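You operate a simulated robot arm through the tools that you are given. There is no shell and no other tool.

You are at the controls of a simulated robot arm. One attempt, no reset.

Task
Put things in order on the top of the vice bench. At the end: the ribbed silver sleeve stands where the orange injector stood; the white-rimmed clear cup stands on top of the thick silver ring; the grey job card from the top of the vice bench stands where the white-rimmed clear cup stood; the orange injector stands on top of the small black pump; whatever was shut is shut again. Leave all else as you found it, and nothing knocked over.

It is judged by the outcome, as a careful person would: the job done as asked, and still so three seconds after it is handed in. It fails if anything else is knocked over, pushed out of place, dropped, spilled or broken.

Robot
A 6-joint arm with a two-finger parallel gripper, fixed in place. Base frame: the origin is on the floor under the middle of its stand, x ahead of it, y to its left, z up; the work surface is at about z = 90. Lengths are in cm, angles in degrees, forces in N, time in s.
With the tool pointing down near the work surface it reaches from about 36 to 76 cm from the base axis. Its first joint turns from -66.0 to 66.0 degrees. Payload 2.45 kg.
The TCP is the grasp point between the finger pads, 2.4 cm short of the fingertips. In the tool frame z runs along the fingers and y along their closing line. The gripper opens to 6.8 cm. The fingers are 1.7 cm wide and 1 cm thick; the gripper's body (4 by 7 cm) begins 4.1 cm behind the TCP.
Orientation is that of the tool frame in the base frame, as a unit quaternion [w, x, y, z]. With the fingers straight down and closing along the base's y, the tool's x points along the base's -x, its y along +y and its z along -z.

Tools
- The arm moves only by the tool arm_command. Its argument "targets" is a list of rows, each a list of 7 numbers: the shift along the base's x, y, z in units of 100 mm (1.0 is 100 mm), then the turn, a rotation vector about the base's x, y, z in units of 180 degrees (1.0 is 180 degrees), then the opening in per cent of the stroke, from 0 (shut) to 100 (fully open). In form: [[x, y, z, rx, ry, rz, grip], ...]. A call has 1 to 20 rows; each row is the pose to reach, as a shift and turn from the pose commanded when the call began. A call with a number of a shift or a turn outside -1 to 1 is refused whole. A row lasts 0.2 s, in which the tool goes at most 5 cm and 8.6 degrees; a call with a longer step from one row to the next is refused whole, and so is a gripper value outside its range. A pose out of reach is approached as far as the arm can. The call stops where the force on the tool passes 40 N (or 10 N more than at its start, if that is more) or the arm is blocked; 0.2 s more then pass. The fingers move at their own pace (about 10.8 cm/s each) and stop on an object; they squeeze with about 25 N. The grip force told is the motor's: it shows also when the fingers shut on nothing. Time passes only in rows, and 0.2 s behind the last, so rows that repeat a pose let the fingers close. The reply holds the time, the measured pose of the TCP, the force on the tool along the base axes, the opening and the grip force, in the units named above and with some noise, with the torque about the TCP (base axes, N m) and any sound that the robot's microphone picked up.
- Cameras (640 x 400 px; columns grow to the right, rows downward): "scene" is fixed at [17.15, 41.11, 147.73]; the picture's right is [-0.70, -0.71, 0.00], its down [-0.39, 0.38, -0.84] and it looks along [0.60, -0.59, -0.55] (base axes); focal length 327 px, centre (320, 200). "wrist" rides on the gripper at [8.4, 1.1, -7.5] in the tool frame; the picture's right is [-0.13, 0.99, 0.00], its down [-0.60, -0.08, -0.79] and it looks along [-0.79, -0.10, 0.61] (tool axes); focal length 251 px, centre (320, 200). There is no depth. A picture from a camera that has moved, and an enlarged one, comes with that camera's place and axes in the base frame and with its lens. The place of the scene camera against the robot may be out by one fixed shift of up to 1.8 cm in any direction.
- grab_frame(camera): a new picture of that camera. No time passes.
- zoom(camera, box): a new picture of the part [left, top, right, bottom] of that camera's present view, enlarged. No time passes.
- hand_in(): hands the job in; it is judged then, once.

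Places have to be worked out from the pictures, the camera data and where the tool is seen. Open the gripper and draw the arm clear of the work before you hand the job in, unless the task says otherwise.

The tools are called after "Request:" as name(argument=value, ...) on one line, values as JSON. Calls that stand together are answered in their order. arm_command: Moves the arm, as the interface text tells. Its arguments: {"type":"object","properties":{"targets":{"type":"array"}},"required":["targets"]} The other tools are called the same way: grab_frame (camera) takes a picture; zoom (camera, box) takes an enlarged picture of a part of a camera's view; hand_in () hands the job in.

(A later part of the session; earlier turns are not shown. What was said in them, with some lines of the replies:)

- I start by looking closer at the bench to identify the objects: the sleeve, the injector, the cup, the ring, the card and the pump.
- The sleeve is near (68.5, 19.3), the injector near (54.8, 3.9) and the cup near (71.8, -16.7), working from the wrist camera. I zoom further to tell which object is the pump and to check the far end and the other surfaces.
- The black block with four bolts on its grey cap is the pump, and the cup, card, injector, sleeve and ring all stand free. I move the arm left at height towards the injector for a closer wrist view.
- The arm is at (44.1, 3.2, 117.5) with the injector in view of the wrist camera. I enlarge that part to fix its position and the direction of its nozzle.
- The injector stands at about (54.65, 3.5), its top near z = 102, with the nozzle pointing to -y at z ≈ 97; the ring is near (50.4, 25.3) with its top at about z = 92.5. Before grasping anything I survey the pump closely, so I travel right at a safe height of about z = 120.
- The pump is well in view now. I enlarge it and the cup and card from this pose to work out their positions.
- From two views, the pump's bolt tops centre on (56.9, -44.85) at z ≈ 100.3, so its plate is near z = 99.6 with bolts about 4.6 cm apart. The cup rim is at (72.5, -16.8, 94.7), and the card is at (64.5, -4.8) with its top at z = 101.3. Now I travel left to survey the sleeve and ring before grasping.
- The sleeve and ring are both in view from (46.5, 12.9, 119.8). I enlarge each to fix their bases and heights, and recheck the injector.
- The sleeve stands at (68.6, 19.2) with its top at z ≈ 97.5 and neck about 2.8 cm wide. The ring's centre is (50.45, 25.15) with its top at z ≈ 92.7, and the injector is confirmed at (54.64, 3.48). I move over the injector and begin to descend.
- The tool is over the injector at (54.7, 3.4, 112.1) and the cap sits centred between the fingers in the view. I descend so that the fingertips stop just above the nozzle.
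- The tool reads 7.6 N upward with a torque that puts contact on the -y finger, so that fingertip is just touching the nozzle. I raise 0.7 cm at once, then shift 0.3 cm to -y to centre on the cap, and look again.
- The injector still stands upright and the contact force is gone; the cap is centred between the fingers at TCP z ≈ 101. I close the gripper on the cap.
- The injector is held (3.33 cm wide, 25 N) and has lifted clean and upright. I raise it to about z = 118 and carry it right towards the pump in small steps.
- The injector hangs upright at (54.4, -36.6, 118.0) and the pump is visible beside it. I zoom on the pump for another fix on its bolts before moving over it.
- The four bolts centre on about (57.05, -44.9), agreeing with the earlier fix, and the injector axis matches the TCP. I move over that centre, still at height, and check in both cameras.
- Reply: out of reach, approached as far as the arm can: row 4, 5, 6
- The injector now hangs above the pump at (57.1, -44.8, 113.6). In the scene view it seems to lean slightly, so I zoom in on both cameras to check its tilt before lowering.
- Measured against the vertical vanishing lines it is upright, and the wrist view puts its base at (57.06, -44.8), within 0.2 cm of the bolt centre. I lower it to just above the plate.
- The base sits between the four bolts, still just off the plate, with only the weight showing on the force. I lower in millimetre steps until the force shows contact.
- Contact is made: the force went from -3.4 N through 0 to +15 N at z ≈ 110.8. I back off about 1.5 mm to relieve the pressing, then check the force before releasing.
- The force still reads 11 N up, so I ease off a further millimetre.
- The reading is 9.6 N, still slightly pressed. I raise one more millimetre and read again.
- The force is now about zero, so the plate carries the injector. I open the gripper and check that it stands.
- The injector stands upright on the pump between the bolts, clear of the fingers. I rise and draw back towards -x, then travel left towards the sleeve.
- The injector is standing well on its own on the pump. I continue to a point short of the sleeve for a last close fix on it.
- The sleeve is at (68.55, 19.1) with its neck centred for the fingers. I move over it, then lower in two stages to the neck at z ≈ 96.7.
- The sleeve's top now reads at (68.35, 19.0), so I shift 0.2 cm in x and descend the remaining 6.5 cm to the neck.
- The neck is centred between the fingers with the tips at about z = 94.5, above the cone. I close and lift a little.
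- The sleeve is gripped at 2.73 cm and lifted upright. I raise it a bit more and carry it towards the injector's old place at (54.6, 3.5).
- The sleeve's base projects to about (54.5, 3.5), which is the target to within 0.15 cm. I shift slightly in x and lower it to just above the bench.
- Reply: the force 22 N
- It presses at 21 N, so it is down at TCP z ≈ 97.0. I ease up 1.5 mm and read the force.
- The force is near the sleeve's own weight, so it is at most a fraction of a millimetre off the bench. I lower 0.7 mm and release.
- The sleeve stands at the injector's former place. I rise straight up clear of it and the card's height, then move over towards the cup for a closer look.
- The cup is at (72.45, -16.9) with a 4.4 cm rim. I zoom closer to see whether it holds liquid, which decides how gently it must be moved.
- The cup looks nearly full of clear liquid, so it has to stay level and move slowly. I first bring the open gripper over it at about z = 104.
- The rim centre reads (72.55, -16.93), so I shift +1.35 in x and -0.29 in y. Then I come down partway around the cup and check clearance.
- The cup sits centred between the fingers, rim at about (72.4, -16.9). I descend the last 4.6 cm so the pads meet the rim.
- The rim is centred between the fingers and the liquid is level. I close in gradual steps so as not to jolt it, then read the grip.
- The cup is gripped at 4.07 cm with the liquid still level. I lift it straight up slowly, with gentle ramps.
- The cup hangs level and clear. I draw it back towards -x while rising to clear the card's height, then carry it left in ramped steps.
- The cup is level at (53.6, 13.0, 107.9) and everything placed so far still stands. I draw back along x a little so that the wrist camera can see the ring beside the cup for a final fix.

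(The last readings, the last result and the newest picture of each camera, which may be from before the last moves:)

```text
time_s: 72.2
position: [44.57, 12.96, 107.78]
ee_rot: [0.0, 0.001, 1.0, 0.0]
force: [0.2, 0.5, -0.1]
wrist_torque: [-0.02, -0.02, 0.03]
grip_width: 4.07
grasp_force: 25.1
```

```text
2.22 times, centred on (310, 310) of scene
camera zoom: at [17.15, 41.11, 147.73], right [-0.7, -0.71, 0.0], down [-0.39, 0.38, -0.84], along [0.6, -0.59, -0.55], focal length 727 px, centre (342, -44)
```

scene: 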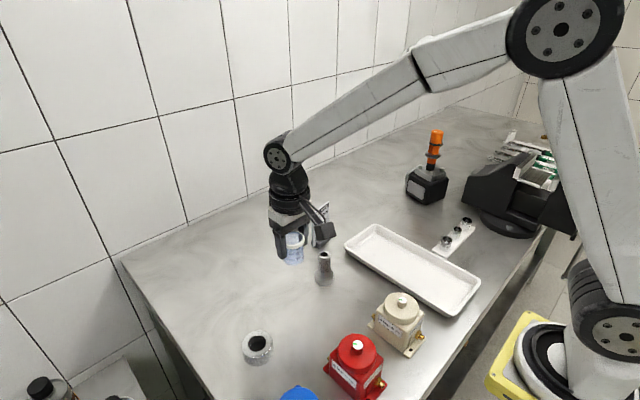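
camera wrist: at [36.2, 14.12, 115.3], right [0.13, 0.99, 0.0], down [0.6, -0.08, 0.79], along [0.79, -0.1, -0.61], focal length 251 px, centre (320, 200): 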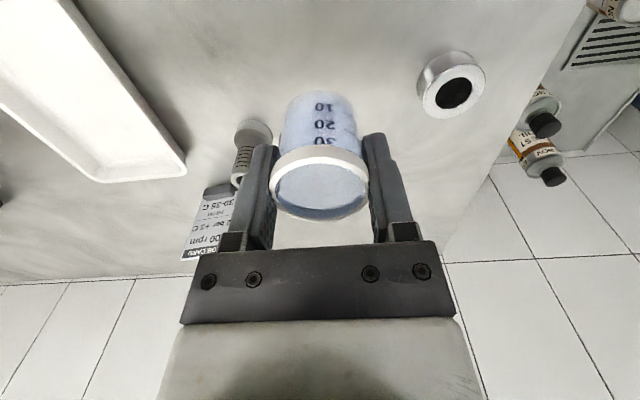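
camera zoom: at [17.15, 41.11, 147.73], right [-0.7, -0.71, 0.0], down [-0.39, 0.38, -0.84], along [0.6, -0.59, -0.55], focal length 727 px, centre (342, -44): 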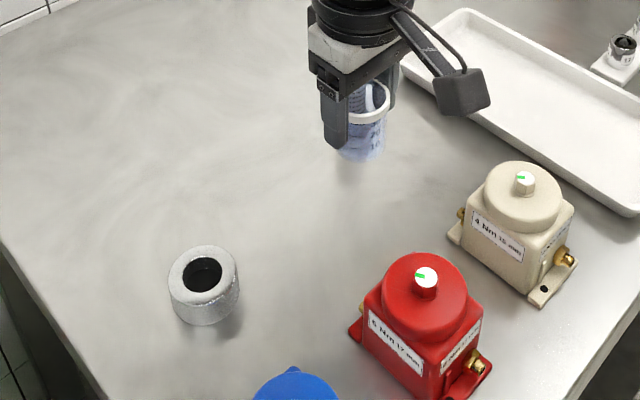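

The ring reads (50.45, 25.2) with its top at z ≈ 92.6, matching the earlier fixes. I carry the cup slowly over it.

Request:
arm_command(targets=[[0.02, 0.03, 0, 0, 0, 0, 0], [0.06, 0.1, 0, 0, 0, 0, 0], [0.12, 0.2, 0, 0, 0, 0, 0], [0.19, 0.32, 0, 0, 0, 0, 0], [0.27, 0.46, 0, 0, 0, 0, 0], [0.35, 0.6, 0, 0, 0, 0, 0], [0.42, 0.72, 0, 0, 0, 0, 0], [0.48, 0.82, 0, 0, 0, 0, 0], [0.53, 0.9, 0, 0, 0, 0, 0], [0.57, 0.96, 0, 0, 0, 0, 0], [0.588, 1.0, 0, 0, 0, 0, 0], [0.588, 1.0, 0, 0, 0, 0, 0]])

Request:
arm_command(targets=[[0, 0.02, 0, 0, 0, 0, 0], [0, 0.06, -0.02, 0, 0, 0, 0], [0, 0.11, -0.06, 0, 0, 0, 0], [0, 0.16, -0.12, 0, 0, 0, 0], [0, 0.2, -0.19, 0, 0, 0, 0], [0, 0.221, -0.26, 0, 0, 0, 0], [0, 0.221, -0.33, 0, 0, 0, 0], [0, 0.221, -0.39, 0, 0, 0, 0], [0, 0.221, -0.43, 0, 0, 0, 0], [0, 0.221, -0.45, 0, 0, 0, 0], [0, 0.221, -0.45, 0, 0, 0, 0]])

Request:
grab_frame(camera="wrist")

Request:
zoom(camera="scene", box=[180, 230, 350, 400])

```text
time_s: 74.8
position: [50.4, 22.99, 107.82]
ee_rot: [0.001, 0.0, 1.0, 0.0]
force: [-0.6, -0.4, -1.5]
wrist_torque: [0.0, 0.01, 0.01]
grip_width: 4.08
grasp_force: 25.1
```

```text
time_s: 77.2
position: [50.32, 25.2, 103.31]
ee_rot: [0.0, 0.001, 1.0, -0.001]
force: [0.2, -0.5, -0.7]
wrist_torque: [-0.02, -0.02, 0.03]
grip_width: 4.1
grasp_force: 25.0
```

```text
taken
camera wrist: at [41.99, 26.33, 110.85], right [0.13, 0.99, 0.0], down [0.6, -0.08, 0.79], along [0.79, -0.1, -0.61], focal length 251 px, centre (320, 200)
```

wrist: 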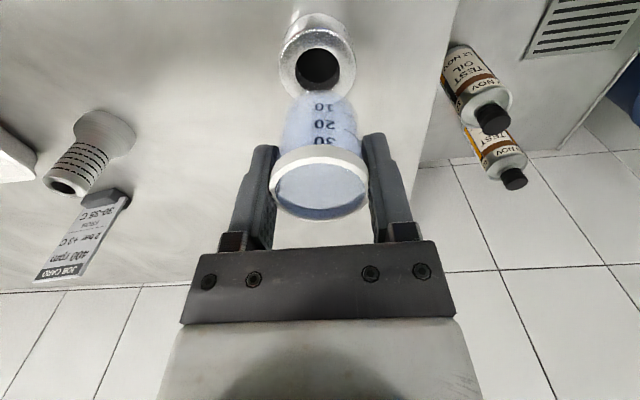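

```text
2.35 times, centred on (265, 315) of scene
camera zoom: at [17.15, 41.11, 147.73], right [-0.7, -0.71, 0.0], down [-0.39, 0.38, -0.84], along [0.6, -0.59, -0.55], focal length 770 px, centre (449, -71)
```

zoom: 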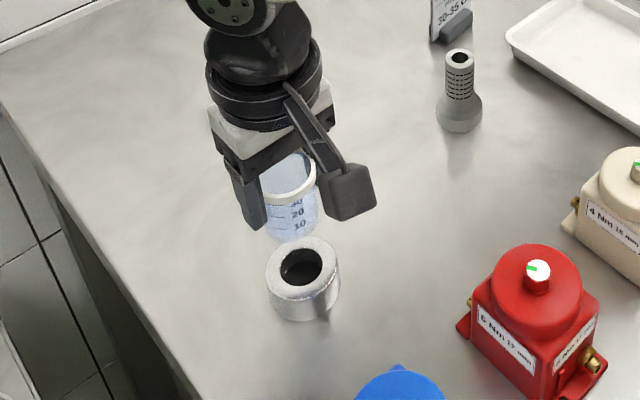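

The cup is above the ring, which reads (50.2 to 50.45, 25.15), aligned with the TCP at (50.35, 25.2). I lower slowly to about 8 mm above the ring.

Request:
arm_command(targets=[[0, 0, -0.02, 0, 0, 0, 0], [0, 0, -0.06, 0, 0, 0, 0], [0, 0, -0.12, 0, 0, 0, 0], [0, 0, -0.19, 0, 0, 0, 0], [0, 0, -0.26, 0, 0, 0, 0], [0, 0, -0.33, 0, 0, 0, 0], [0, 0, -0.4, 0, 0, 0, 0], [0, 0, -0.46, 0, 0, 0, 0], [0, 0, -0.51, 0, 0, 0, 0], [0, 0, -0.54, 0, 0, 0, 0], [0, 0, -0.56, 0, 0, 0, 0], [0, 0, -0.56, 0, 0, 0, 0]])

Request:
zoom(camera="wrist", box=[220, 20, 420, 180])

Request:
zoom(camera="scene", box=[210, 280, 320, 400])

```text
time_s: 79.8
position: [50.38, 25.21, 97.85]
ee_rot: [0.0, 0.001, 1.0, 0.0]
force: [-0.4, -0.6, -0.3]
wrist_torque: [-0.02, -0.02, -0.02]
grip_width: 4.07
grasp_force: 25.0
```

```text
2.50 times, centred on (320, 100) of wrist
camera zoom: at [42.03, 26.39, 105.32], right [0.13, 0.99, 0.0], down [0.6, -0.08, 0.79], along [0.79, -0.1, -0.61], focal length 629 px, centre (320, 450)
```

zoom: 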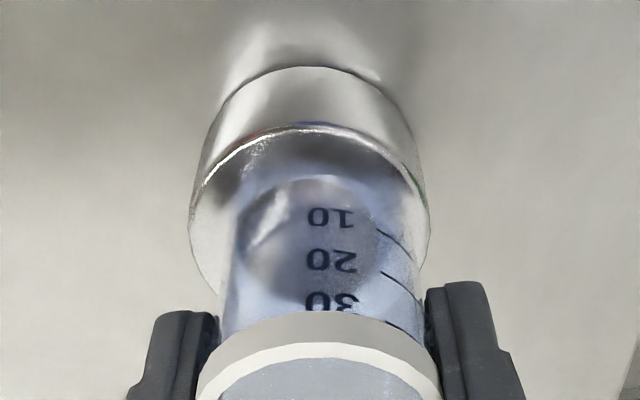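

```text
3.33 times, centred on (265, 340) of scene
camera zoom: at [17.15, 41.11, 147.73], right [-0.7, -0.71, 0.0], down [-0.39, 0.38, -0.84], along [0.6, -0.59, -0.55], focal length 1090 px, centre (503, -267)
```

zoom: 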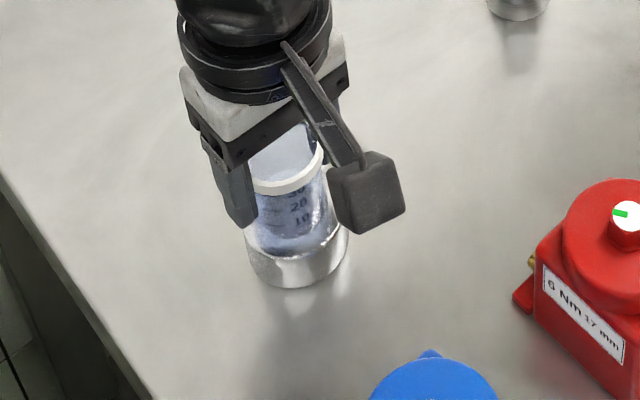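

The ring sits about 0.1 to 0.2 cm to the -y side and a touch further in x relative to the cup, so I trim the position slightly and lower in small steps towards contact.

Request:
arm_command(targets=[[0.005, -0.007, 0, 0, 0, 0, 0], [0.01, -0.014, -0.01, 0, 0, 0, 0], [0.01, -0.014, -0.03, 0, 0, 0, 0], [0.01, -0.014, -0.05, 0, 0, 0, 0], [0.01, -0.014, -0.06, 0, 0, 0, 0], [0.01, -0.014, -0.07, 0, 0, 0, 0], [0.01, -0.014, -0.07, 0, 0, 0, 0]])

Request:
zoom(camera="wrist", box=[220, 20, 420, 180])

Request:
zoom(camera="scene", box=[230, 300, 300, 380])

```text
time_s: 81.4
position: [50.53, 25.09, 97.17]
ee_rot: [0.002, 0.0, 1.0, 0.001]
force: [0.1, 1.2, 10.4]
wrist_torque: [0.08, 0.0, -0.01]
grip_width: 4.07
grasp_force: 24.9
```

```text
2.50 times, centred on (320, 100) of wrist
camera zoom: at [42.15, 26.18, 104.6], right [0.13, 0.99, 0.0], down [0.6, -0.08, 0.79], along [0.79, -0.1, -0.61], focal length 629 px, centre (320, 450)
```

zoom: 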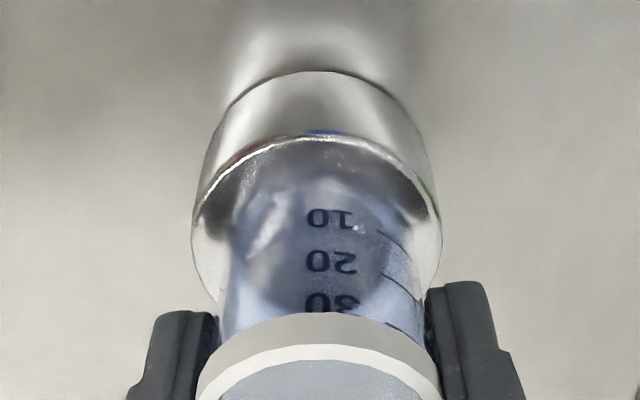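

```text
5.00 times, centred on (265, 340) of scene
camera zoom: at [17.13, 41.1, 147.74], right [-0.7, -0.71, 0.0], down [-0.39, 0.38, -0.84], along [0.6, -0.59, -0.55], focal length 1636 px, centre (595, -500)
```

zoom: 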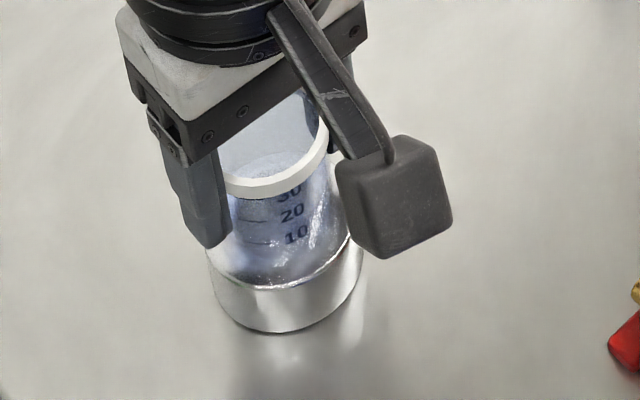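

The force shows 10 N: the cup has landed on the ring, and the two are now well centred. I ease off a little and read again.

Request:
arm_command(targets=[[0, 0, 0.005, 0, 0, 0, 0], [0, 0, 0.008, 0, 0, 0, 0], [0, 0, 0.008, 0, 0, 0, 0]])

```text
time_s: 82.2
position: [50.41, 25.01, 97.16]
ee_rot: [0.0, 0.0, 1.0, 0.001]
force: [1.2, 0.9, 3.4]
wrist_torque: [0.05, -0.1, 0.01]
grip_width: 4.08
grasp_force: 25.2
```

It presses at just 3.4 N. I raise another 0.4 mm and open the gripper gradually.

Request:
arm_command(targets=[[0, 0, 0.004, 0, 0, 0, 0], [0, 0, 0.004, 0, 0, 0, 0]])

Request:
arm_command(targets=[[0, 0, 0, 0, 0, 0, 60], [0, 0, 0, 0, 0, 0, 62], [0, 0, 0, 0, 0, 0, 65], [0, 0, 0, 0, 0, 0, 70], [0, 0, 0, 0, 0, 0, 80], [0, 0, 0, 0, 0, 0, 90], [0, 0, 0, 0, 0, 0, 100], [0, 0, 0, 0, 0, 0, 100]])

Request:
grab_frame(camera="wrist")

Request:
zoom(camera="scene", box=[230, 300, 300, 380])

```text
time_s: 82.8
position: [50.41, 25.08, 97.14]
ee_rot: [-0.001, 0.0, 1.0, -0.001]
force: [-0.8, -0.8, -0.8]
wrist_torque: [0.0, 0.0, 0.02]
grip_width: 4.08
grasp_force: 24.9
```

```text
time_s: 84.6
position: [50.38, 24.95, 97.16]
ee_rot: [0.0, 0.001, 1.0, -0.001]
force: [-0.3, 1.0, 0.2]
wrist_torque: [0.0, 0.01, -0.02]
grip_width: 6.79
grasp_force: 0.2
```

```text
taken
camera wrist: at [42.09, 26.13, 104.71], right [0.13, 0.99, 0.0], down [0.6, -0.08, 0.79], along [0.79, -0.1, -0.61], focal length 251 px, centre (320, 200)
```

wrist: 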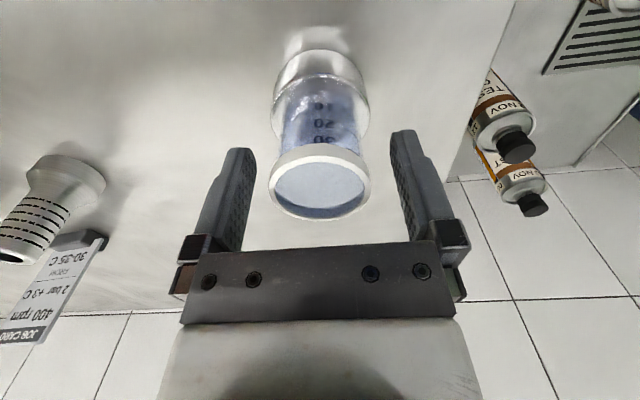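

```text
5.00 times, centred on (265, 340) of scene
camera zoom: at [17.15, 41.11, 147.73], right [-0.7, -0.71, 0.0], down [-0.39, 0.38, -0.84], along [0.6, -0.59, -0.55], focal length 1636 px, centre (595, -500)
```

zoom: 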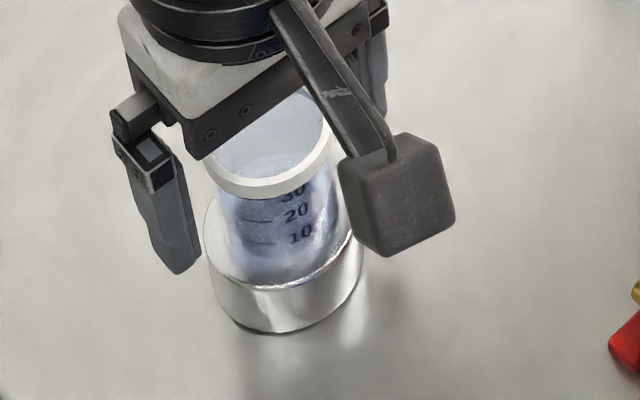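

The cup stands centred on the ring and the liquid is level. I rise straight up off it gently, then travel to a viewing point in front of the card.

Request:
arm_command(targets=[[0, 0, 0.05, 0, 0, 0, 100], [0, 0, 0.15, 0, 0, 0, 100], [0, 0, 0.3, 0, 0, 0, 100], [0, 0, 0.5, 0, 0, 0, 100], [0, 0, 0.75, 0, 0, 0, 100], [0, 0, 1.0, 0, 0, 0, 100]])

Request:
arm_command(targets=[[0, -0.25, 0.2, 0, 0, 0, 100], [0.05, -0.6, 0.4, 0, 0, 0, 100], [0.1, -1.0, 0.5, 0, 0, 0, 100]])

Request:
arm_command(targets=[[0.05, -0.35, 0, 0, 0, 0, 100], [0.1, -0.7, 0, 0, 0, 0, 100], [0.15, -1.0, 0, 0, 0, 0, 100]])

Request:
arm_command(targets=[[0.03, -0.35, 0, 0, 0, 0, 100], [0.06, -0.7, 0, 0, 0, 0, 100], [0.1, -1.0, 0, 0, 0, 0, 100], [0.1, -1.0, 0, 0, 0, 0, 100]])

Request:
grab_frame(camera="wrist")

Request:
zoom(camera="wrist", box=[240, 60, 400, 200])

Request:
grab_frame(camera="scene")

```text
time_s: 86.0
position: [50.66, 24.93, 107.33]
ee_rot: [0.0, 0.0, 1.0, 0.0]
force: [0.6, 0.1, 0.4]
wrist_torque: [-0.02, 0.0, 0.04]
grip_width: 6.79
grasp_force: 0.0
```

```text
time_s: 86.8
position: [51.53, 15.13, 112.25]
ee_rot: [0.0, 0.0, 1.0, 0.0]
force: [-0.5, 0.3, -0.2]
wrist_torque: [0.0, 0.02, -0.01]
grip_width: 6.83
grasp_force: 0.1
```

```text
time_s: 87.6
position: [52.93, 5.04, 112.39]
ee_rot: [0.0, 0.0, 1.0, -0.001]
force: [0.5, -0.6, 0.0]
wrist_torque: [0.01, 0.01, 0.02]
grip_width: 6.78
grasp_force: 0.0
```

```text
time_s: 88.6
position: [53.9, -4.99, 112.24]
ee_rot: [0.0, 0.001, 1.0, 0.0]
force: [0.2, -0.7, 0.2]
wrist_torque: [0.01, 0.0, 0.0]
grip_width: 6.82
grasp_force: 0.0
```

```text
taken
camera wrist: at [45.59, -3.85, 119.71], right [0.13, 0.99, 0.0], down [0.6, -0.08, 0.79], along [0.79, -0.1, -0.61], focal length 251 px, centre (320, 200)
```

wrist: 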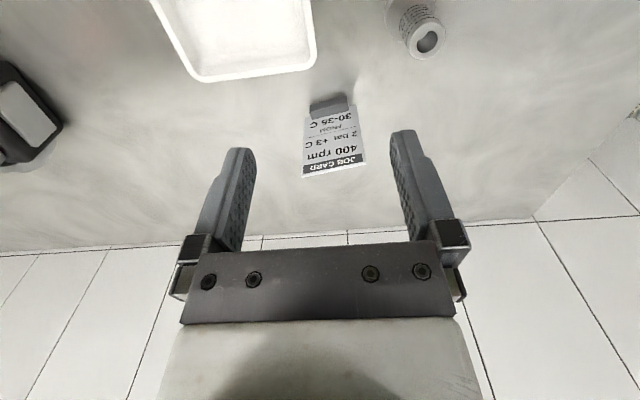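

```text
2.86 times, centred on (320, 130) of wrist
camera zoom: at [45.59, -3.85, 119.71], right [0.13, 0.99, 0.0], down [0.6, -0.08, 0.79], along [0.79, -0.1, -0.61], focal length 718 px, centre (320, 400)
```

zoom: 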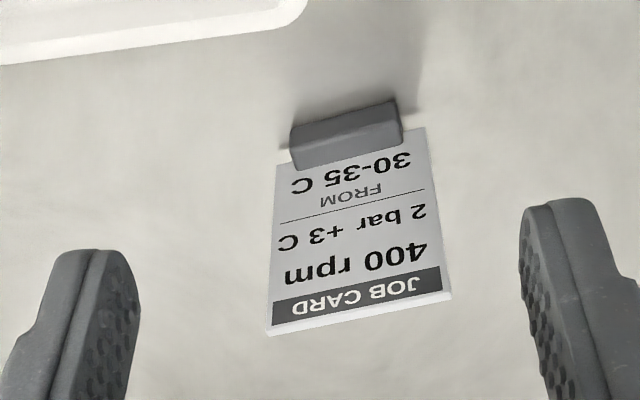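

```text
taken
```

scene: 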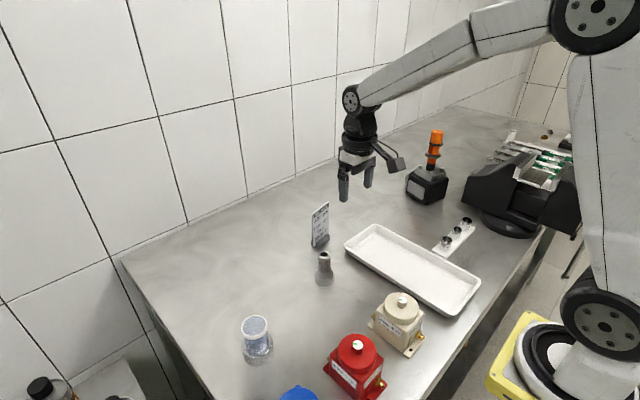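

The card's mid-plane centre is about (64.5, -4.85), its face turned 8.7° from the base y axis, and the cup on its ring and the sleeve are standing well. I turn the gripper by -81.3° about the vertical, here at height, so the fingers close across the card's thickness.

Request:
arm_command(targets=[[0, 0, 0, 0, 0, -0.045, 100], [0, 0, 0, 0, 0, -0.09, 100], [0, 0, 0, 0, 0, -0.135, 100], [0, 0, 0, 0, 0, -0.18, 100], [0, 0, 0, 0, 0, -0.225, 100], [0, 0, 0, 0, 0, -0.27, 100], [0, 0, 0, 0, 0, -0.315, 100], [0, 0, 0, 0, 0, -0.36, 100], [0, 0, 0, 0, 0, -0.405, 100], [0, 0, 0, 0, 0, -0.44, 100], [0, 0, 0, 0, 0, -0.4517, 100], [0, 0, 0, 0, 0, -0.4517, 100]])

Request:
grab_frame(camera="wrist")

Request:
grab_frame(camera="scene")

```text
time_s: 91.2
position: [54.18, -4.92, 112.19]
ee_rot: [0.0, 0.652, 0.758, -0.001]
force: [-0.6, 0.6, 0.1]
wrist_torque: [-0.01, 0.01, -0.02]
grip_width: 6.79
grasp_force: 0.0
```

```text
taken
camera wrist: at [53.94, 3.57, 119.66], right [1.0, 0.02, 0.0], down [0.01, -0.61, 0.79], along [0.02, -0.79, -0.61], focal length 251 px, centre (320, 200)
```

wrist: 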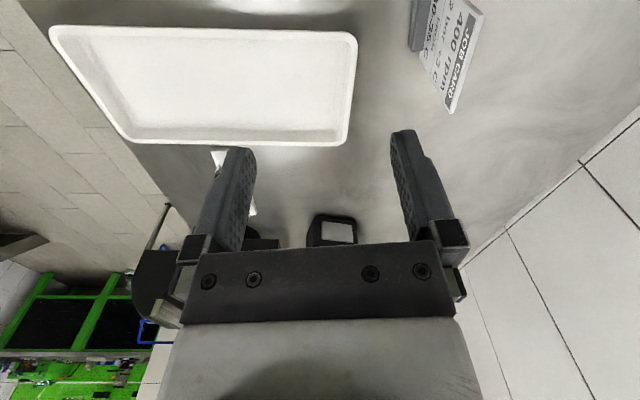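

```text
taken
```

scene: 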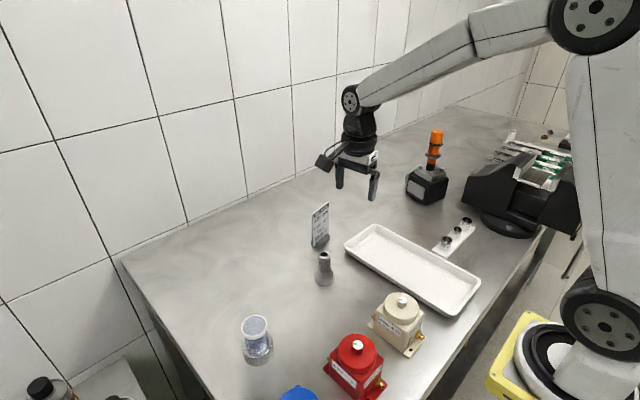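

The gripper is turned, with its closing line along (0.99, 0.15), matching the card's normal. I move over the card at height and look along it.

Request:
arm_command(targets=[[0.25, 0, 0, 0, 0, 0, 100], [0.55, 0, 0, 0, 0, 0, 100], [0.85, 0.005, 0, 0, 0, 0, 100], [1.0, 0.008, -0.1, 0, 0, 0, 100], [1.0, 0.008, -0.3, 0, 0, 0, 100], [1.0, 0.008, -0.3, 0, 0, 0, 100]])

Request:
grab_frame(camera="wrist")

Request:
zoom(camera="wrist", box=[220, 20, 420, 180])

```text
time_s: 92.6
position: [64.06, -4.89, 109.04]
ee_rot: [0.0, 0.651, 0.759, -0.001]
force: [0.4, -0.4, -0.1]
wrist_torque: [-0.01, 0.02, 0.02]
grip_width: 6.8
grasp_force: 0.1
```

```text
taken
camera wrist: at [63.95, 3.63, 116.59], right [1.0, 0.02, 0.0], down [0.01, -0.61, 0.79], along [0.02, -0.79, -0.61], focal length 251 px, centre (320, 200)
```

wrist: 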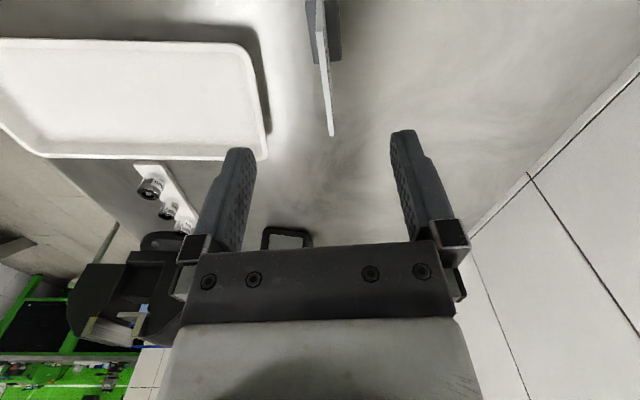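

```text
2.50 times, centred on (320, 100) of wrist
camera zoom: at [63.95, 3.63, 116.59], right [1.0, 0.02, 0.0], down [0.01, -0.61, 0.79], along [0.02, -0.79, -0.61], focal length 629 px, centre (320, 450)
```

zoom: 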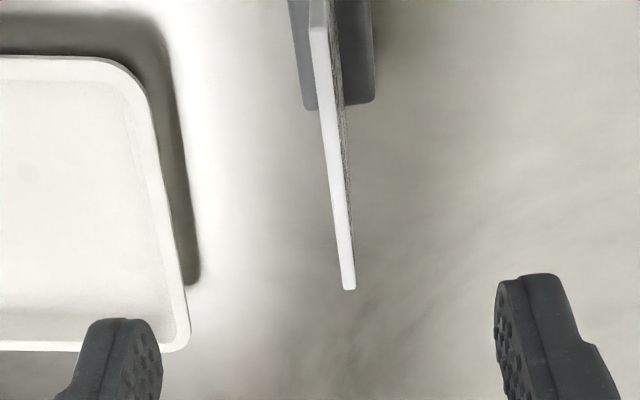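

Looking along the card, its top edge runs from (64.0, -1.5) to (65.1, -8.3), so its centre is (64.56, -4.92) and its angle 8.6°, as the gripper is set. I shift +0.45 cm in x and come partway down astride it.

Request:
arm_command(targets=[[0.03, -0.003, 0, 0, 0, 0, 100], [0.045, -0.006, -0.1, 0, 0, 0, 100], [0.045, -0.006, -0.3, 0, 0, 0, 100], [0.045, -0.006, -0.5, 0, 0, 0, 100], [0.045, -0.006, -0.6, 0, 0, 0, 100], [0.045, -0.006, -0.6, 0, 0, 0, 100]])

Request:
grab_frame(camera="wrist")

Request:
zoom(camera="wrist", box=[220, 60, 420, 220])

Request:
zoom(camera="scene", box=[270, 150, 380, 270])

```text
time_s: 94.0
position: [64.47, -4.98, 103.1]
ee_rot: [0.0, 0.651, 0.759, -0.001]
force: [-0.4, 0.1, 0.7]
wrist_torque: [0.03, 0.0, 0.03]
grip_width: 6.82
grasp_force: 0.0
```

```text
taken
camera wrist: at [64.28, 3.66, 110.59], right [1.0, 0.02, 0.0], down [0.01, -0.61, 0.79], along [0.02, -0.79, -0.61], focal length 251 px, centre (320, 200)
```

wrist: 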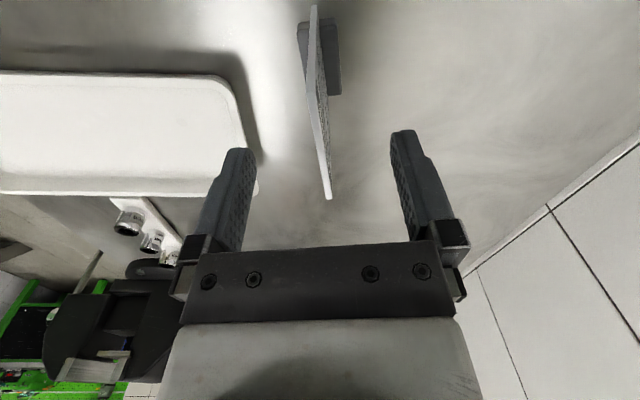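

```text
2.50 times, centred on (320, 140) of wrist
camera zoom: at [64.28, 3.66, 110.59], right [1.0, 0.02, 0.0], down [0.01, -0.61, 0.79], along [0.02, -0.79, -0.61], focal length 629 px, centre (320, 350)
```

zoom: 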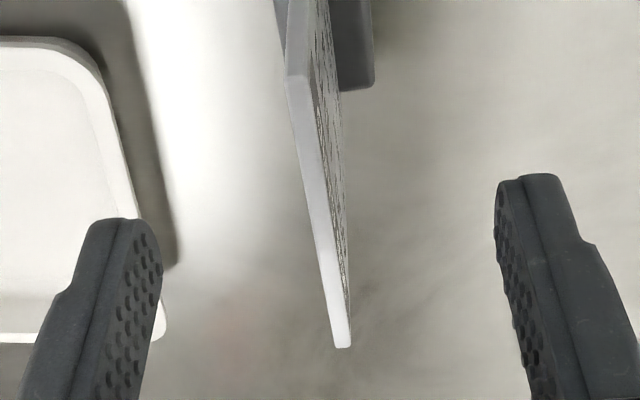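

```text
3.33 times, centred on (325, 210) of scene
camera zoom: at [17.15, 41.11, 147.73], right [-0.7, -0.71, 0.0], down [-0.39, 0.38, -0.84], along [0.6, -0.59, -0.55], focal length 1090 px, centre (303, 167)
```

zoom: 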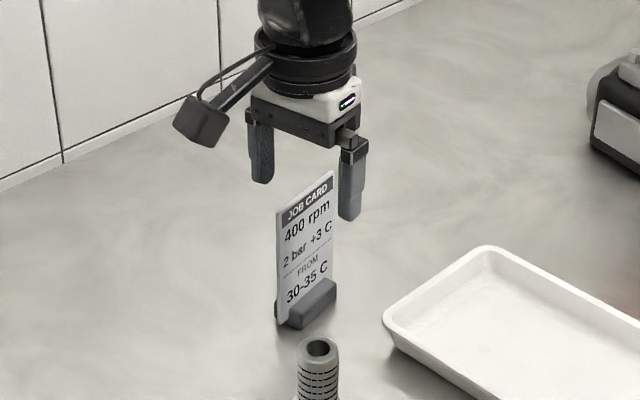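

The card's centre is at (64.58, -4.89) and the gripper is 0.1 cm short of it in x, so I trim that and go down to z ≈ 98.4.

Request:
arm_command(targets=[[0.011, 0.002, -0.1, 0, 0, 0, 100], [0.011, 0.002, -0.25, 0, 0, 0, 100], [0.011, 0.002, -0.4, 0, 0, 0, 100], [0.011, 0.002, -0.47, 0, 0, 0, 100], [0.011, 0.002, -0.47, 0, 0, 0, 100]])

Request:
zoom(camera="wrist", box=[200, 60, 440, 260])

Request:
zoom(camera="scene", box=[270, 150, 380, 270])

```text
time_s: 95.2
position: [64.49, -4.88, 98.53]
ee_rot: [0.001, 0.652, 0.758, 0.0]
force: [-0.1, 0.2, 0.3]
wrist_torque: [0.0, -0.01, -0.03]
grip_width: 6.8
grasp_force: 0.1
```

```text
2.00 times, centred on (320, 160) of wrist
camera zoom: at [64.3, 3.65, 106.02], right [1.0, 0.02, 0.0], down [0.01, -0.61, 0.79], along [0.02, -0.79, -0.61], focal length 503 px, centre (320, 280)
```

zoom: 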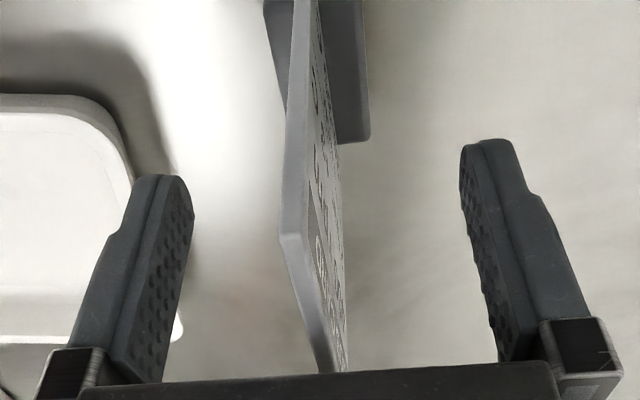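

```text
3.33 times, centred on (325, 210) of scene
camera zoom: at [17.15, 41.11, 147.73], right [-0.7, -0.71, 0.0], down [-0.39, 0.38, -0.84], along [0.6, -0.59, -0.55], focal length 1090 px, centre (303, 167)
```

zoom: 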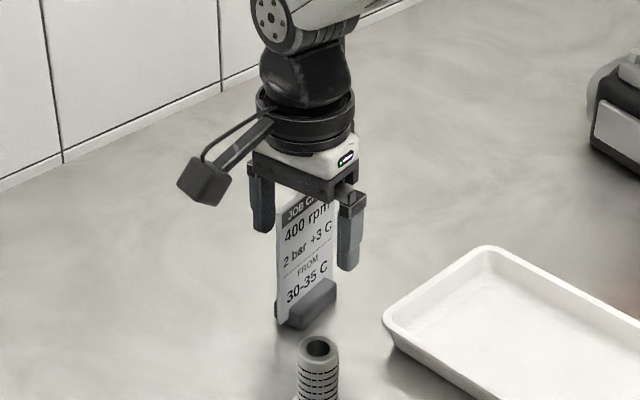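

The card stands between the fingers, with no force felt. I close gradually onto it.

Request:
arm_command(targets=[[0, 0, 0, 0, 0, 0, 60], [0, 0, 0, 0, 0, 0, 35], [0, 0, 0, 0, 0, 0, 22], [0, 0, 0, 0, 0, 0, 15], [0, 0, 0, 0, 0, 0, 11], [0, 0, 0, 0, 0, 0, 8], [0, 0, 0, 0, 0, 0, 6], [0, 0, 0, 0, 0, 0, 3], [0, 0, 0, 0, 0, 0, 0], [0, 0, 0, 0, 0, 0, 0]])

Request:
zoom(camera="wrist", box=[200, 60, 440, 260])

Request:
zoom(camera="scene", box=[270, 150, 380, 270])

```text
time_s: 97.4
position: [64.39, -4.85, 98.51]
ee_rot: [0.0, 0.652, 0.758, 0.0]
force: [-0.3, 0.2, -0.2]
wrist_torque: [0.0, 0.0, -0.01]
grip_width: 0.36
grasp_force: 24.8
```

```text
2.00 times, centred on (320, 160) of wrist
camera zoom: at [64.31, 3.65, 106.04], right [1.0, 0.02, 0.0], down [0.01, -0.61, 0.79], along [0.02, -0.79, -0.61], focal length 503 px, centre (320, 280)
```

zoom: 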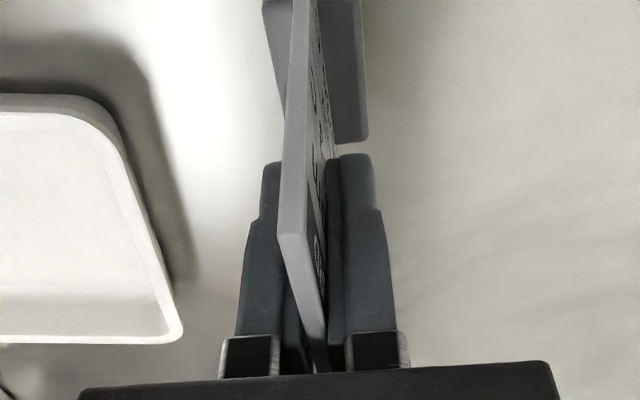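

```text
3.33 times, centred on (325, 210) of scene
camera zoom: at [17.15, 41.11, 147.73], right [-0.7, -0.71, 0.0], down [-0.39, 0.38, -0.84], along [0.6, -0.59, -0.55], focal length 1090 px, centre (303, 167)
```

zoom: 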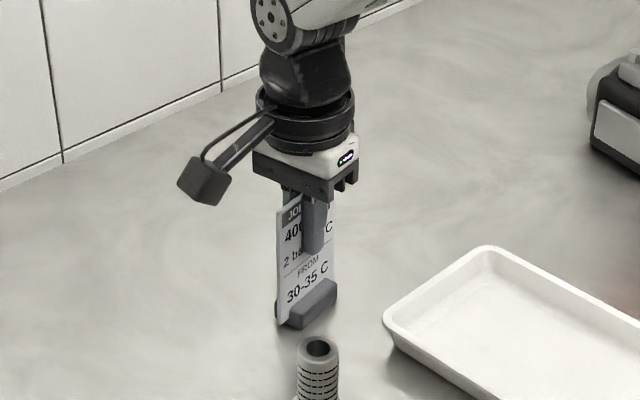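

The card is gripped at 0.36 cm. I lift it 3 cm and check that its foot comes along and it stays upright.

Request:
arm_command(targets=[[0, 0, 0.03, 0, 0, 0, 0], [0, 0, 0.1, 0, 0, 0, 0], [0, 0, 0.2, 0, 0, 0, 0], [0, 0, 0.3, 0, 0, 0, 0], [0, 0, 0.3, 0, 0, 0, 0]])

Request:
zoom(camera="wrist", box=[200, 0, 440, 200])

Request:
zoom(camera="scene", box=[270, 150, 380, 270])

```text
time_s: 98.6
position: [64.54, -4.86, 101.54]
ee_rot: [0.0, 0.652, 0.758, 0.0]
force: [-0.3, 0.2, -0.2]
wrist_torque: [-0.01, 0.01, 0.0]
grip_width: 0.34
grasp_force: 24.9
```

```text
2.00 times, centred on (320, 100) of wrist
camera zoom: at [64.39, 3.62, 109.09], right [1.0, 0.02, 0.0], down [0.01, -0.61, 0.79], along [0.02, -0.79, -0.61], focal length 503 px, centre (320, 400)
```

zoom: 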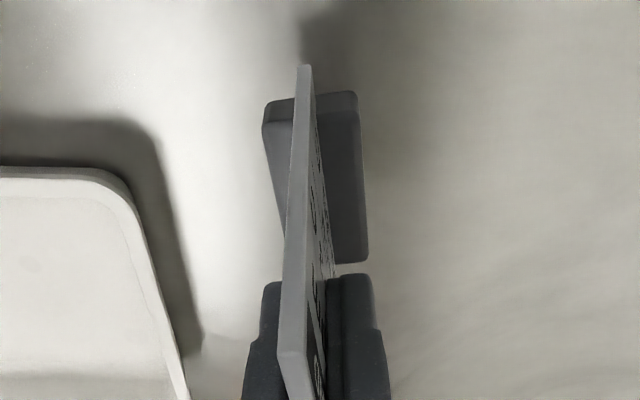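

```text
3.33 times, centred on (325, 210) of scene
camera zoom: at [17.15, 41.11, 147.73], right [-0.7, -0.71, 0.0], down [-0.39, 0.38, -0.84], along [0.6, -0.59, -0.55], focal length 1090 px, centre (303, 167)
```

zoom: 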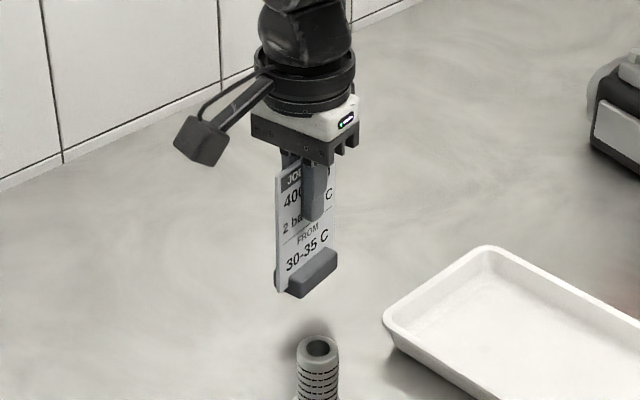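

The card and its foot lifted together, upright. I carry it by (+8.0, -12.1) cm to the cup's former place at (72.5, -16.9), staying at this height.

Request:
arm_command(targets=[[0.04, -0.06, 0, 0, 0, 0, 0], [0.12, -0.18, 0, 0, 0, 0, 0], [0.24, -0.35, 0, 0, 0, 0, 0], [0.36, -0.54, 0, 0, 0, 0, 0], [0.48, -0.72, 0, 0, 0, 0, 0], [0.58, -0.87, 0, 0, 0, 0, 0], [0.64, -0.96, 0, 0, 0, 0, 0], [0.66, -1.0, 0, 0, 0, 0, 0], [0.66, -1.0, 0, 0, 0, 0, 0]])

Request:
arm_command(targets=[[0.05, -0.08, 0, 0, 0, 0, 0], [0.11, -0.17, 0, 0, 0, 0, 0], [0.138, -0.206, 0, 0, 0, 0, 0], [0.138, -0.206, 0, 0, 0, 0, 0], [0.138, -0.206, -0.1, 0, 0, 0, 0], [0.138, -0.206, -0.2, 0, 0, 0, 0], [0.138, -0.206, -0.24, 0, 0, 0, 0], [0.138, -0.206, -0.24, 0, 0, 0, 0]])

Request:
grab_frame(camera="wrist")

Request:
zoom(camera="scene", box=[280, 130, 390, 260])

```text
time_s: 100.6
position: [71.01, -14.94, 101.46]
ee_rot: [0.0, 0.651, 0.759, 0.0]
force: [-0.1, -0.3, -0.5]
wrist_torque: [0.01, -0.02, -0.02]
grip_width: 0.35
grasp_force: 24.8
```

```text
time_s: 102.4
position: [72.43, -16.99, 99.14]
ee_rot: [0.001, 0.652, 0.758, 0.0]
force: [0.5, -0.6, -0.3]
wrist_torque: [-0.02, -0.03, -0.01]
grip_width: 0.35
grasp_force: 25.1
```

```text
taken
camera wrist: at [72.39, -8.47, 106.69], right [1.0, 0.02, 0.0], down [0.01, -0.61, 0.79], along [0.02, -0.79, -0.61], focal length 251 px, centre (320, 200)
```

wrist: 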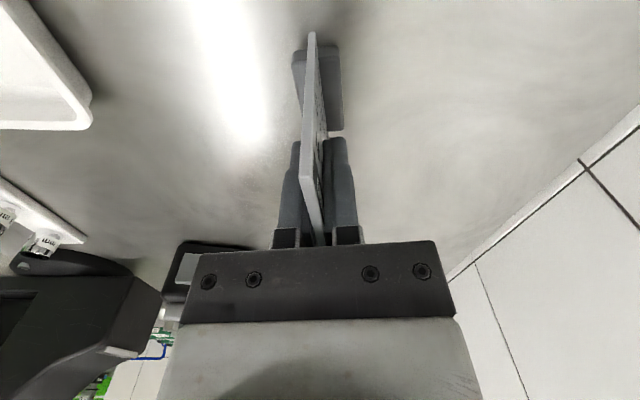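

```text
3.08 times, centred on (335, 195) of scene
camera zoom: at [17.15, 41.11, 147.73], right [-0.7, -0.71, 0.0], down [-0.39, 0.38, -0.84], along [0.6, -0.59, -0.55], focal length 1007 px, centre (274, 215)
```

zoom: 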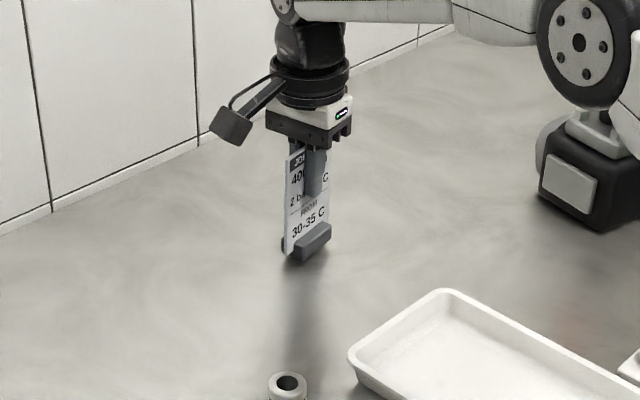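

The card is at (72.43, -16.99), 6 mm above the bench. I lower in millimetre steps and watch the force.

Request:
arm_command(targets=[[0.003, 0.003, -0.02, 0, 0, 0, 0], [0.003, 0.003, -0.04, 0, 0, 0, 0], [0.003, 0.003, -0.05, 0, 0, 0, 0], [0.003, 0.003, -0.05, 0, 0, 0, 0]])

Request:
arm_command(targets=[[0, 0, -0.007, 0, 0, 0, 0], [0, 0, -0.007, 0, 0, 0, 0]])

```text
time_s: 103.4
position: [72.54, -16.91, 98.51]
ee_rot: [0.0, 0.651, 0.759, -0.001]
force: [-0.3, 0.5, -1.2]
wrist_torque: [0.03, 0.01, -0.01]
grip_width: 0.38
grasp_force: 25.1
```

```text
time_s: 104.0
position: [72.62, -16.97, 98.62]
ee_rot: [-0.001, 0.652, 0.758, 0.0]
force: [-0.4, 0.8, 0.1]
wrist_torque: [0.01, 0.0, -0.03]
grip_width: 0.34
grasp_force: 25.0
```

There is no clear contact yet, so I continue down half a millimetre at a time.

Request:
arm_command(targets=[[0, 0, -0.006, 0, 0, 0, 0], [0, 0, -0.006, 0, 0, 0, 0]])

Request:
zoom(camera="scene", box=[300, 170, 360, 240])

```text
time_s: 104.6
position: [72.65, -16.94, 98.57]
ee_rot: [0.002, 0.651, 0.759, 0.001]
force: [-2.0, 1.6, 6.0]
wrist_torque: [0.11, 0.11, -0.01]
grip_width: 0.34
grasp_force: 24.8
```

```text
5.71 times, centred on (330, 205) of scene
camera zoom: at [17.13, 41.11, 147.73], right [-0.7, -0.71, 0.0], down [-0.39, 0.38, -0.84], along [0.6, -0.59, -0.55], focal length 1869 px, centre (263, 171)
```

zoom: 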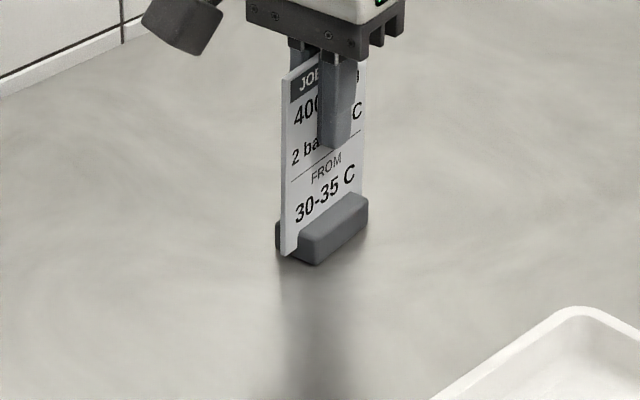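

The force now reads 6 N, so the foot is on the bench. The card sits about 0.2 cm too far in x by my estimate, so I raise 3 mm, shift back 0.25 cm and set it down again.

Request:
arm_command(targets=[[0, 0, 0.02, 0, 0, 0, 0], [0, 0, 0.03, 0, 0, 0, 0], [-0.013, 0, 0.03, 0, 0, 0, 0], [-0.025, 0, 0.03, 0, 0, 0, 0], [-0.025, 0, 0.03, 0, 0, 0, 0], [-0.025, 0, 0.015, 0, 0, 0, 0], [-0.025, 0, 0.006, 0, 0, 0, 0], [-0.025, 0, 0.006, 0, 0, 0, 0]])

Request:
arm_command(targets=[[0, 0, -0.004, 0, 0, 0, 0], [0, 0, -0.004, 0, 0, 0, 0]])

```text
time_s: 106.4
position: [72.22, -16.98, 98.54]
ee_rot: [0.0, 0.652, 0.759, 0.0]
force: [-0.9, 1.0, 2.7]
wrist_torque: [0.06, 0.11, -0.04]
grip_width: 0.34
grasp_force: 25.3
```

```text
time_s: 107.0
position: [72.29, -16.9, 98.54]
ee_rot: [0.001, 0.651, 0.759, 0.0]
force: [-1.7, 1.3, 7.7]
wrist_torque: [0.13, 0.16, 0.0]
grip_width: 0.36
grasp_force: 25.0
```

It is seated again (2.7 N before the last half millimetre, 7.7 N now). I ease off slightly and open the fingers gradually.

Request:
arm_command(targets=[[0, 0, 0.005, 0, 0, 0, 0], [0, 0, 0.005, 0, 0, 0, 0]])

Request:
arm_command(targets=[[0, 0, 0, 0, 0, 0, 6], [0, 0, 0, 0, 0, 0, 8], [0, 0, 0, 0, 0, 0, 12], [0, 0, 0, 0, 0, 0, 20], [0, 0, 0, 0, 0, 0, 40], [0, 0, 0, 0, 0, 0, 60], [0, 0, 0, 0, 0, 0, 80], [0, 0, 0, 0, 0, 0, 80]])

Request:
zoom(camera="scene", box=[290, 150, 370, 240])

Request:
grab_frame(camera="wrist")

```text
time_s: 107.6
position: [72.36, -16.99, 98.54]
ee_rot: [0.0, 0.652, 0.759, 0.0]
force: [-1.3, -0.1, 6.1]
wrist_torque: [-0.01, 0.09, -0.01]
grip_width: 0.36
grasp_force: 24.9
```

```text
time_s: 109.4
position: [72.26, -16.99, 98.53]
ee_rot: [0.0, 0.652, 0.758, 0.0]
force: [0.1, -0.2, 0.5]
wrist_torque: [-0.04, -0.02, 0.01]
grip_width: 5.43
grasp_force: 0.1
```

```text
4.44 times, centred on (330, 195) of scene
camera zoom: at [17.15, 41.11, 147.73], right [-0.7, -0.71, 0.0], down [-0.39, 0.38, -0.84], along [0.6, -0.59, -0.55], focal length 1454 px, centre (276, 222)
```

zoom: 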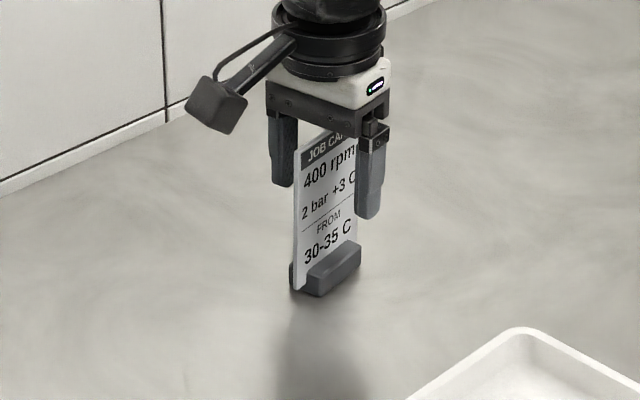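

```text
taken
camera wrist: at [72.18, -8.45, 106.01], right [1.0, 0.02, 0.0], down [0.01, -0.61, 0.79], along [0.02, -0.79, -0.61], focal length 251 px, centre (320, 200)
```

wrist: 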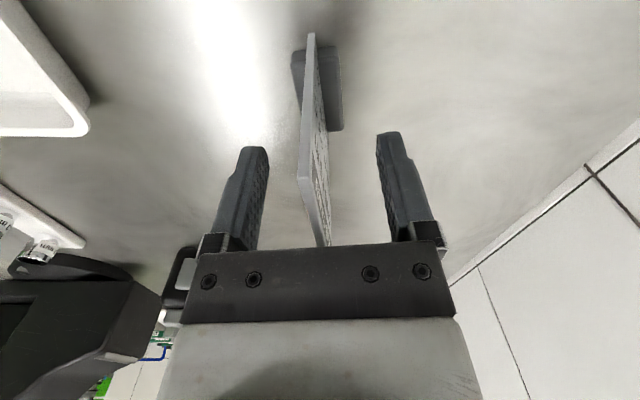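

The card stands on its own at the cup's former place. I raise straight up until the fingertips clear its top, then draw back.

Request:
arm_command(targets=[[0, 0, 0.05, 0, 0, 0, 90], [0, 0, 0.15, 0, 0, 0, 100], [0, 0, 0.3, 0, 0, 0, 100], [0, 0, 0.45, 0, 0, 0, 100], [0, 0, 0.6, 0, 0, 0, 100], [0, 0, 0.75, 0, 0, 0, 100], [0, 0, 0.75, 0, 0, 0, 100]])

Request:
zoom(camera="scene", box=[280, 130, 380, 240])

```text
time_s: 111.0
position: [72.42, -17.05, 105.97]
ee_rot: [0.0, 0.651, 0.759, 0.001]
force: [-0.1, -0.4, -0.2]
wrist_torque: [-0.02, -0.03, 0.0]
grip_width: 6.81
grasp_force: 0.0
```

```text
3.64 times, centred on (330, 185) of scene
camera zoom: at [17.15, 41.11, 147.73], right [-0.7, -0.71, 0.0], down [-0.39, 0.38, -0.84], along [0.6, -0.59, -0.55], focal length 1190 px, centre (284, 254)
```

zoom: 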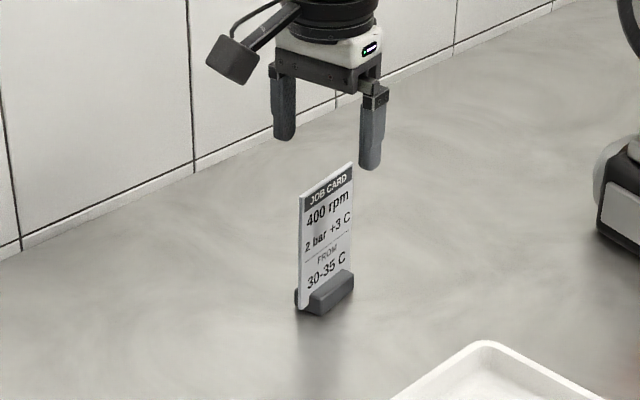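

The card is standing clear of the gripper. I retreat towards -x and up, turn the wrist back, and then check the whole bench.

Request:
arm_command(targets=[[-0.2, 0, 0.1, 0, 0, 0, 100], [-0.5, 0, 0.3, 0, 0, 0, 100], [-0.8, 0, 0.55, 0, 0, 0, 100], [-1.0, 0, 0.75, 0, 0, 0, 100]])

Request:
arm_command(targets=[[-0.3, 0, 0.25, 0, 0, 0, 100], [-0.6, 0, 0.5, 0, 0, 0, 100], [-0.9, 0, 0.8, 0, 0, 0, 100], [-1.0, 0, 1.0, 0, 0, 0, 100]])

Request:
arm_command(targets=[[-0.1, 0, 0, 0, 0, 0.045, 100], [-0.2, 0, 0, 0, 0, 0.09, 100], [-0.3, 0, 0, 0, 0, 0.135, 100], [-0.4, 0, 0, 0, 0, 0.18, 100], [-0.45, 0, 0, 0, 0, 0.225, 100], [-0.45, 0, 0, 0, 0, 0.27, 100], [-0.45, 0, 0, 0, 0, 0.315, 100], [-0.45, 0, 0, 0, 0, 0.36, 100], [-0.45, 0, 0, 0, 0, 0.405, 100], [-0.45, 0, 0, 0, 0, 0.44, 100], [-0.45, 0, 0, 0, 0, 0.4517, 100], [-0.45, 0, 0, 0, 0, 0.4517, 100]])

Request:
grab_frame(camera="scene")

Request:
grab_frame(camera="wrist")

Request:
zoom(camera="scene", box=[230, 180, 390, 380])

Request:
zoom(camera="scene", box=[380, 100, 500, 220])

```text
time_s: 112.0
position: [62.47, -17.22, 113.37]
ee_rot: [0.0, 0.651, 0.759, 0.0]
force: [-0.4, 0.3, -1.2]
wrist_torque: [-0.04, -0.04, 0.04]
grip_width: 6.82
grasp_force: 0.0
```

```text
time_s: 113.0
position: [52.23, -17.03, 123.59]
ee_rot: [0.0, 0.652, 0.759, -0.001]
force: [-1.1, -0.3, -0.5]
wrist_torque: [0.02, -0.02, -0.03]
grip_width: 6.81
grasp_force: 0.0
```

```text
time_s: 115.6
position: [47.79, -17.03, 123.49]
ee_rot: [-0.001, 0.0, 1.0, 0.0]
force: [-0.1, -0.5, 0.5]
wrist_torque: [0.04, 0.01, 0.03]
grip_width: 6.79
grasp_force: 0.1
```

```text
taken
```

scene: 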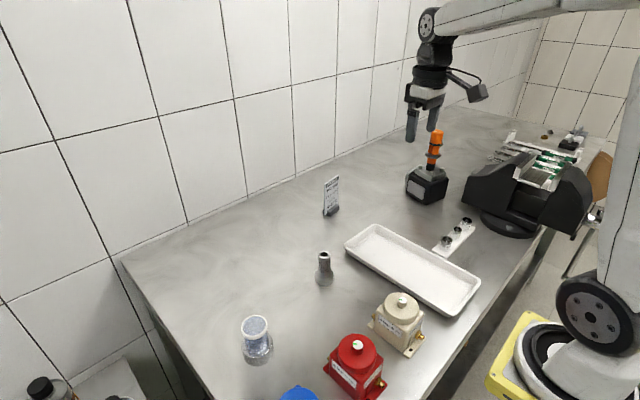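

```text
taken
camera wrist: at [39.43, -15.8, 131.01], right [0.13, 0.99, 0.0], down [0.6, -0.08, 0.79], along [0.79, -0.1, -0.61], focal length 251 px, centre (320, 200)
```

wrist: 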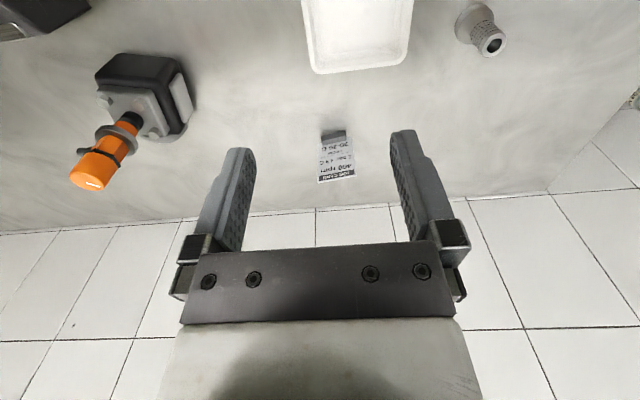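

```text
2.00 times, centred on (310, 280) of scene
camera zoom: at [17.15, 41.11, 147.73], right [-0.7, -0.71, 0.0], down [-0.39, 0.38, -0.84], along [0.6, -0.59, -0.55], focal length 654 px, centre (340, 40)
```

zoom: 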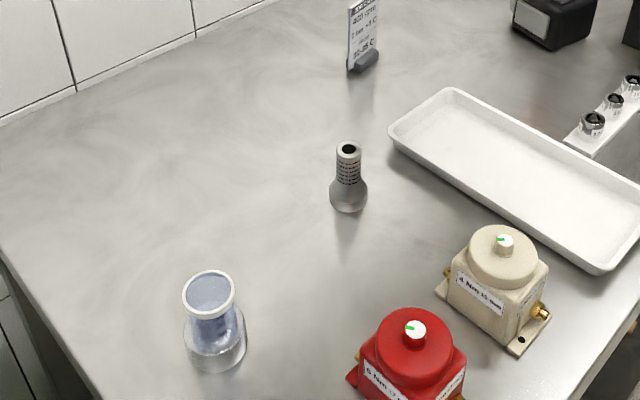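

```text
3.33 times, centred on (440, 160) of scene
camera zoom: at [17.15, 41.11, 147.73], right [-0.7, -0.71, 0.0], down [-0.39, 0.38, -0.84], along [0.6, -0.59, -0.55], focal length 1090 px, centre (-80, 333)
```

zoom: 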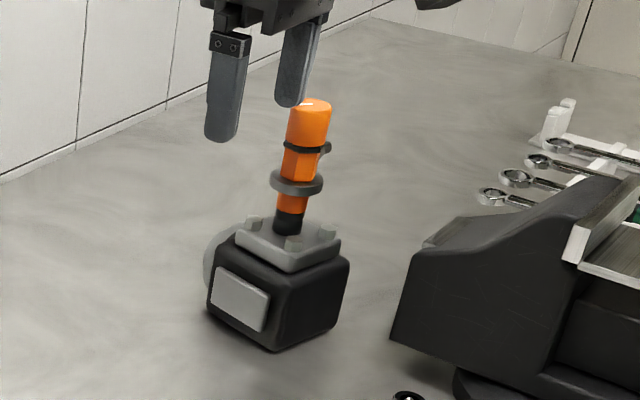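

All four items are in place. The injector stands upright on the pump between its bolts, the sleeve is at the injector's old spot, the full cup is level on the ring, and the card is where the cup was. Nothing was opened, nothing else has moved, and the open gripper is clear at its starting height, so I hand the job in.

Request:
hand_in()

```text
The job is handed in.
```

The job is handed in, and the last pictures before that showed all four items in place, with nothing knocked over or spilled.

- **Orange injector:** it stands upright on the small black pump, between the four bolts.
- **Ribbed silver sleeve:** it stands where the injector stood, within about 0.2 cm by my measurements.
- **White-rimmed cup:** it sits centred on the thick silver ring. It appeared to be nearly full of clear liquid, so I moved it slowly and level, and saw no spill.
- **Grey job card:** it stands where the cup stood, facing the same way as before, within about 0.3 cm.

While I was lining up on the injector, a fingertip briefly touched its side nozzle with about 8 N. I backed off at once, and it stayed upright and in place.

Nothing was opened during the job, so nothing needed shutting. The gripper was open and drawn clear of the bench when I handed in.
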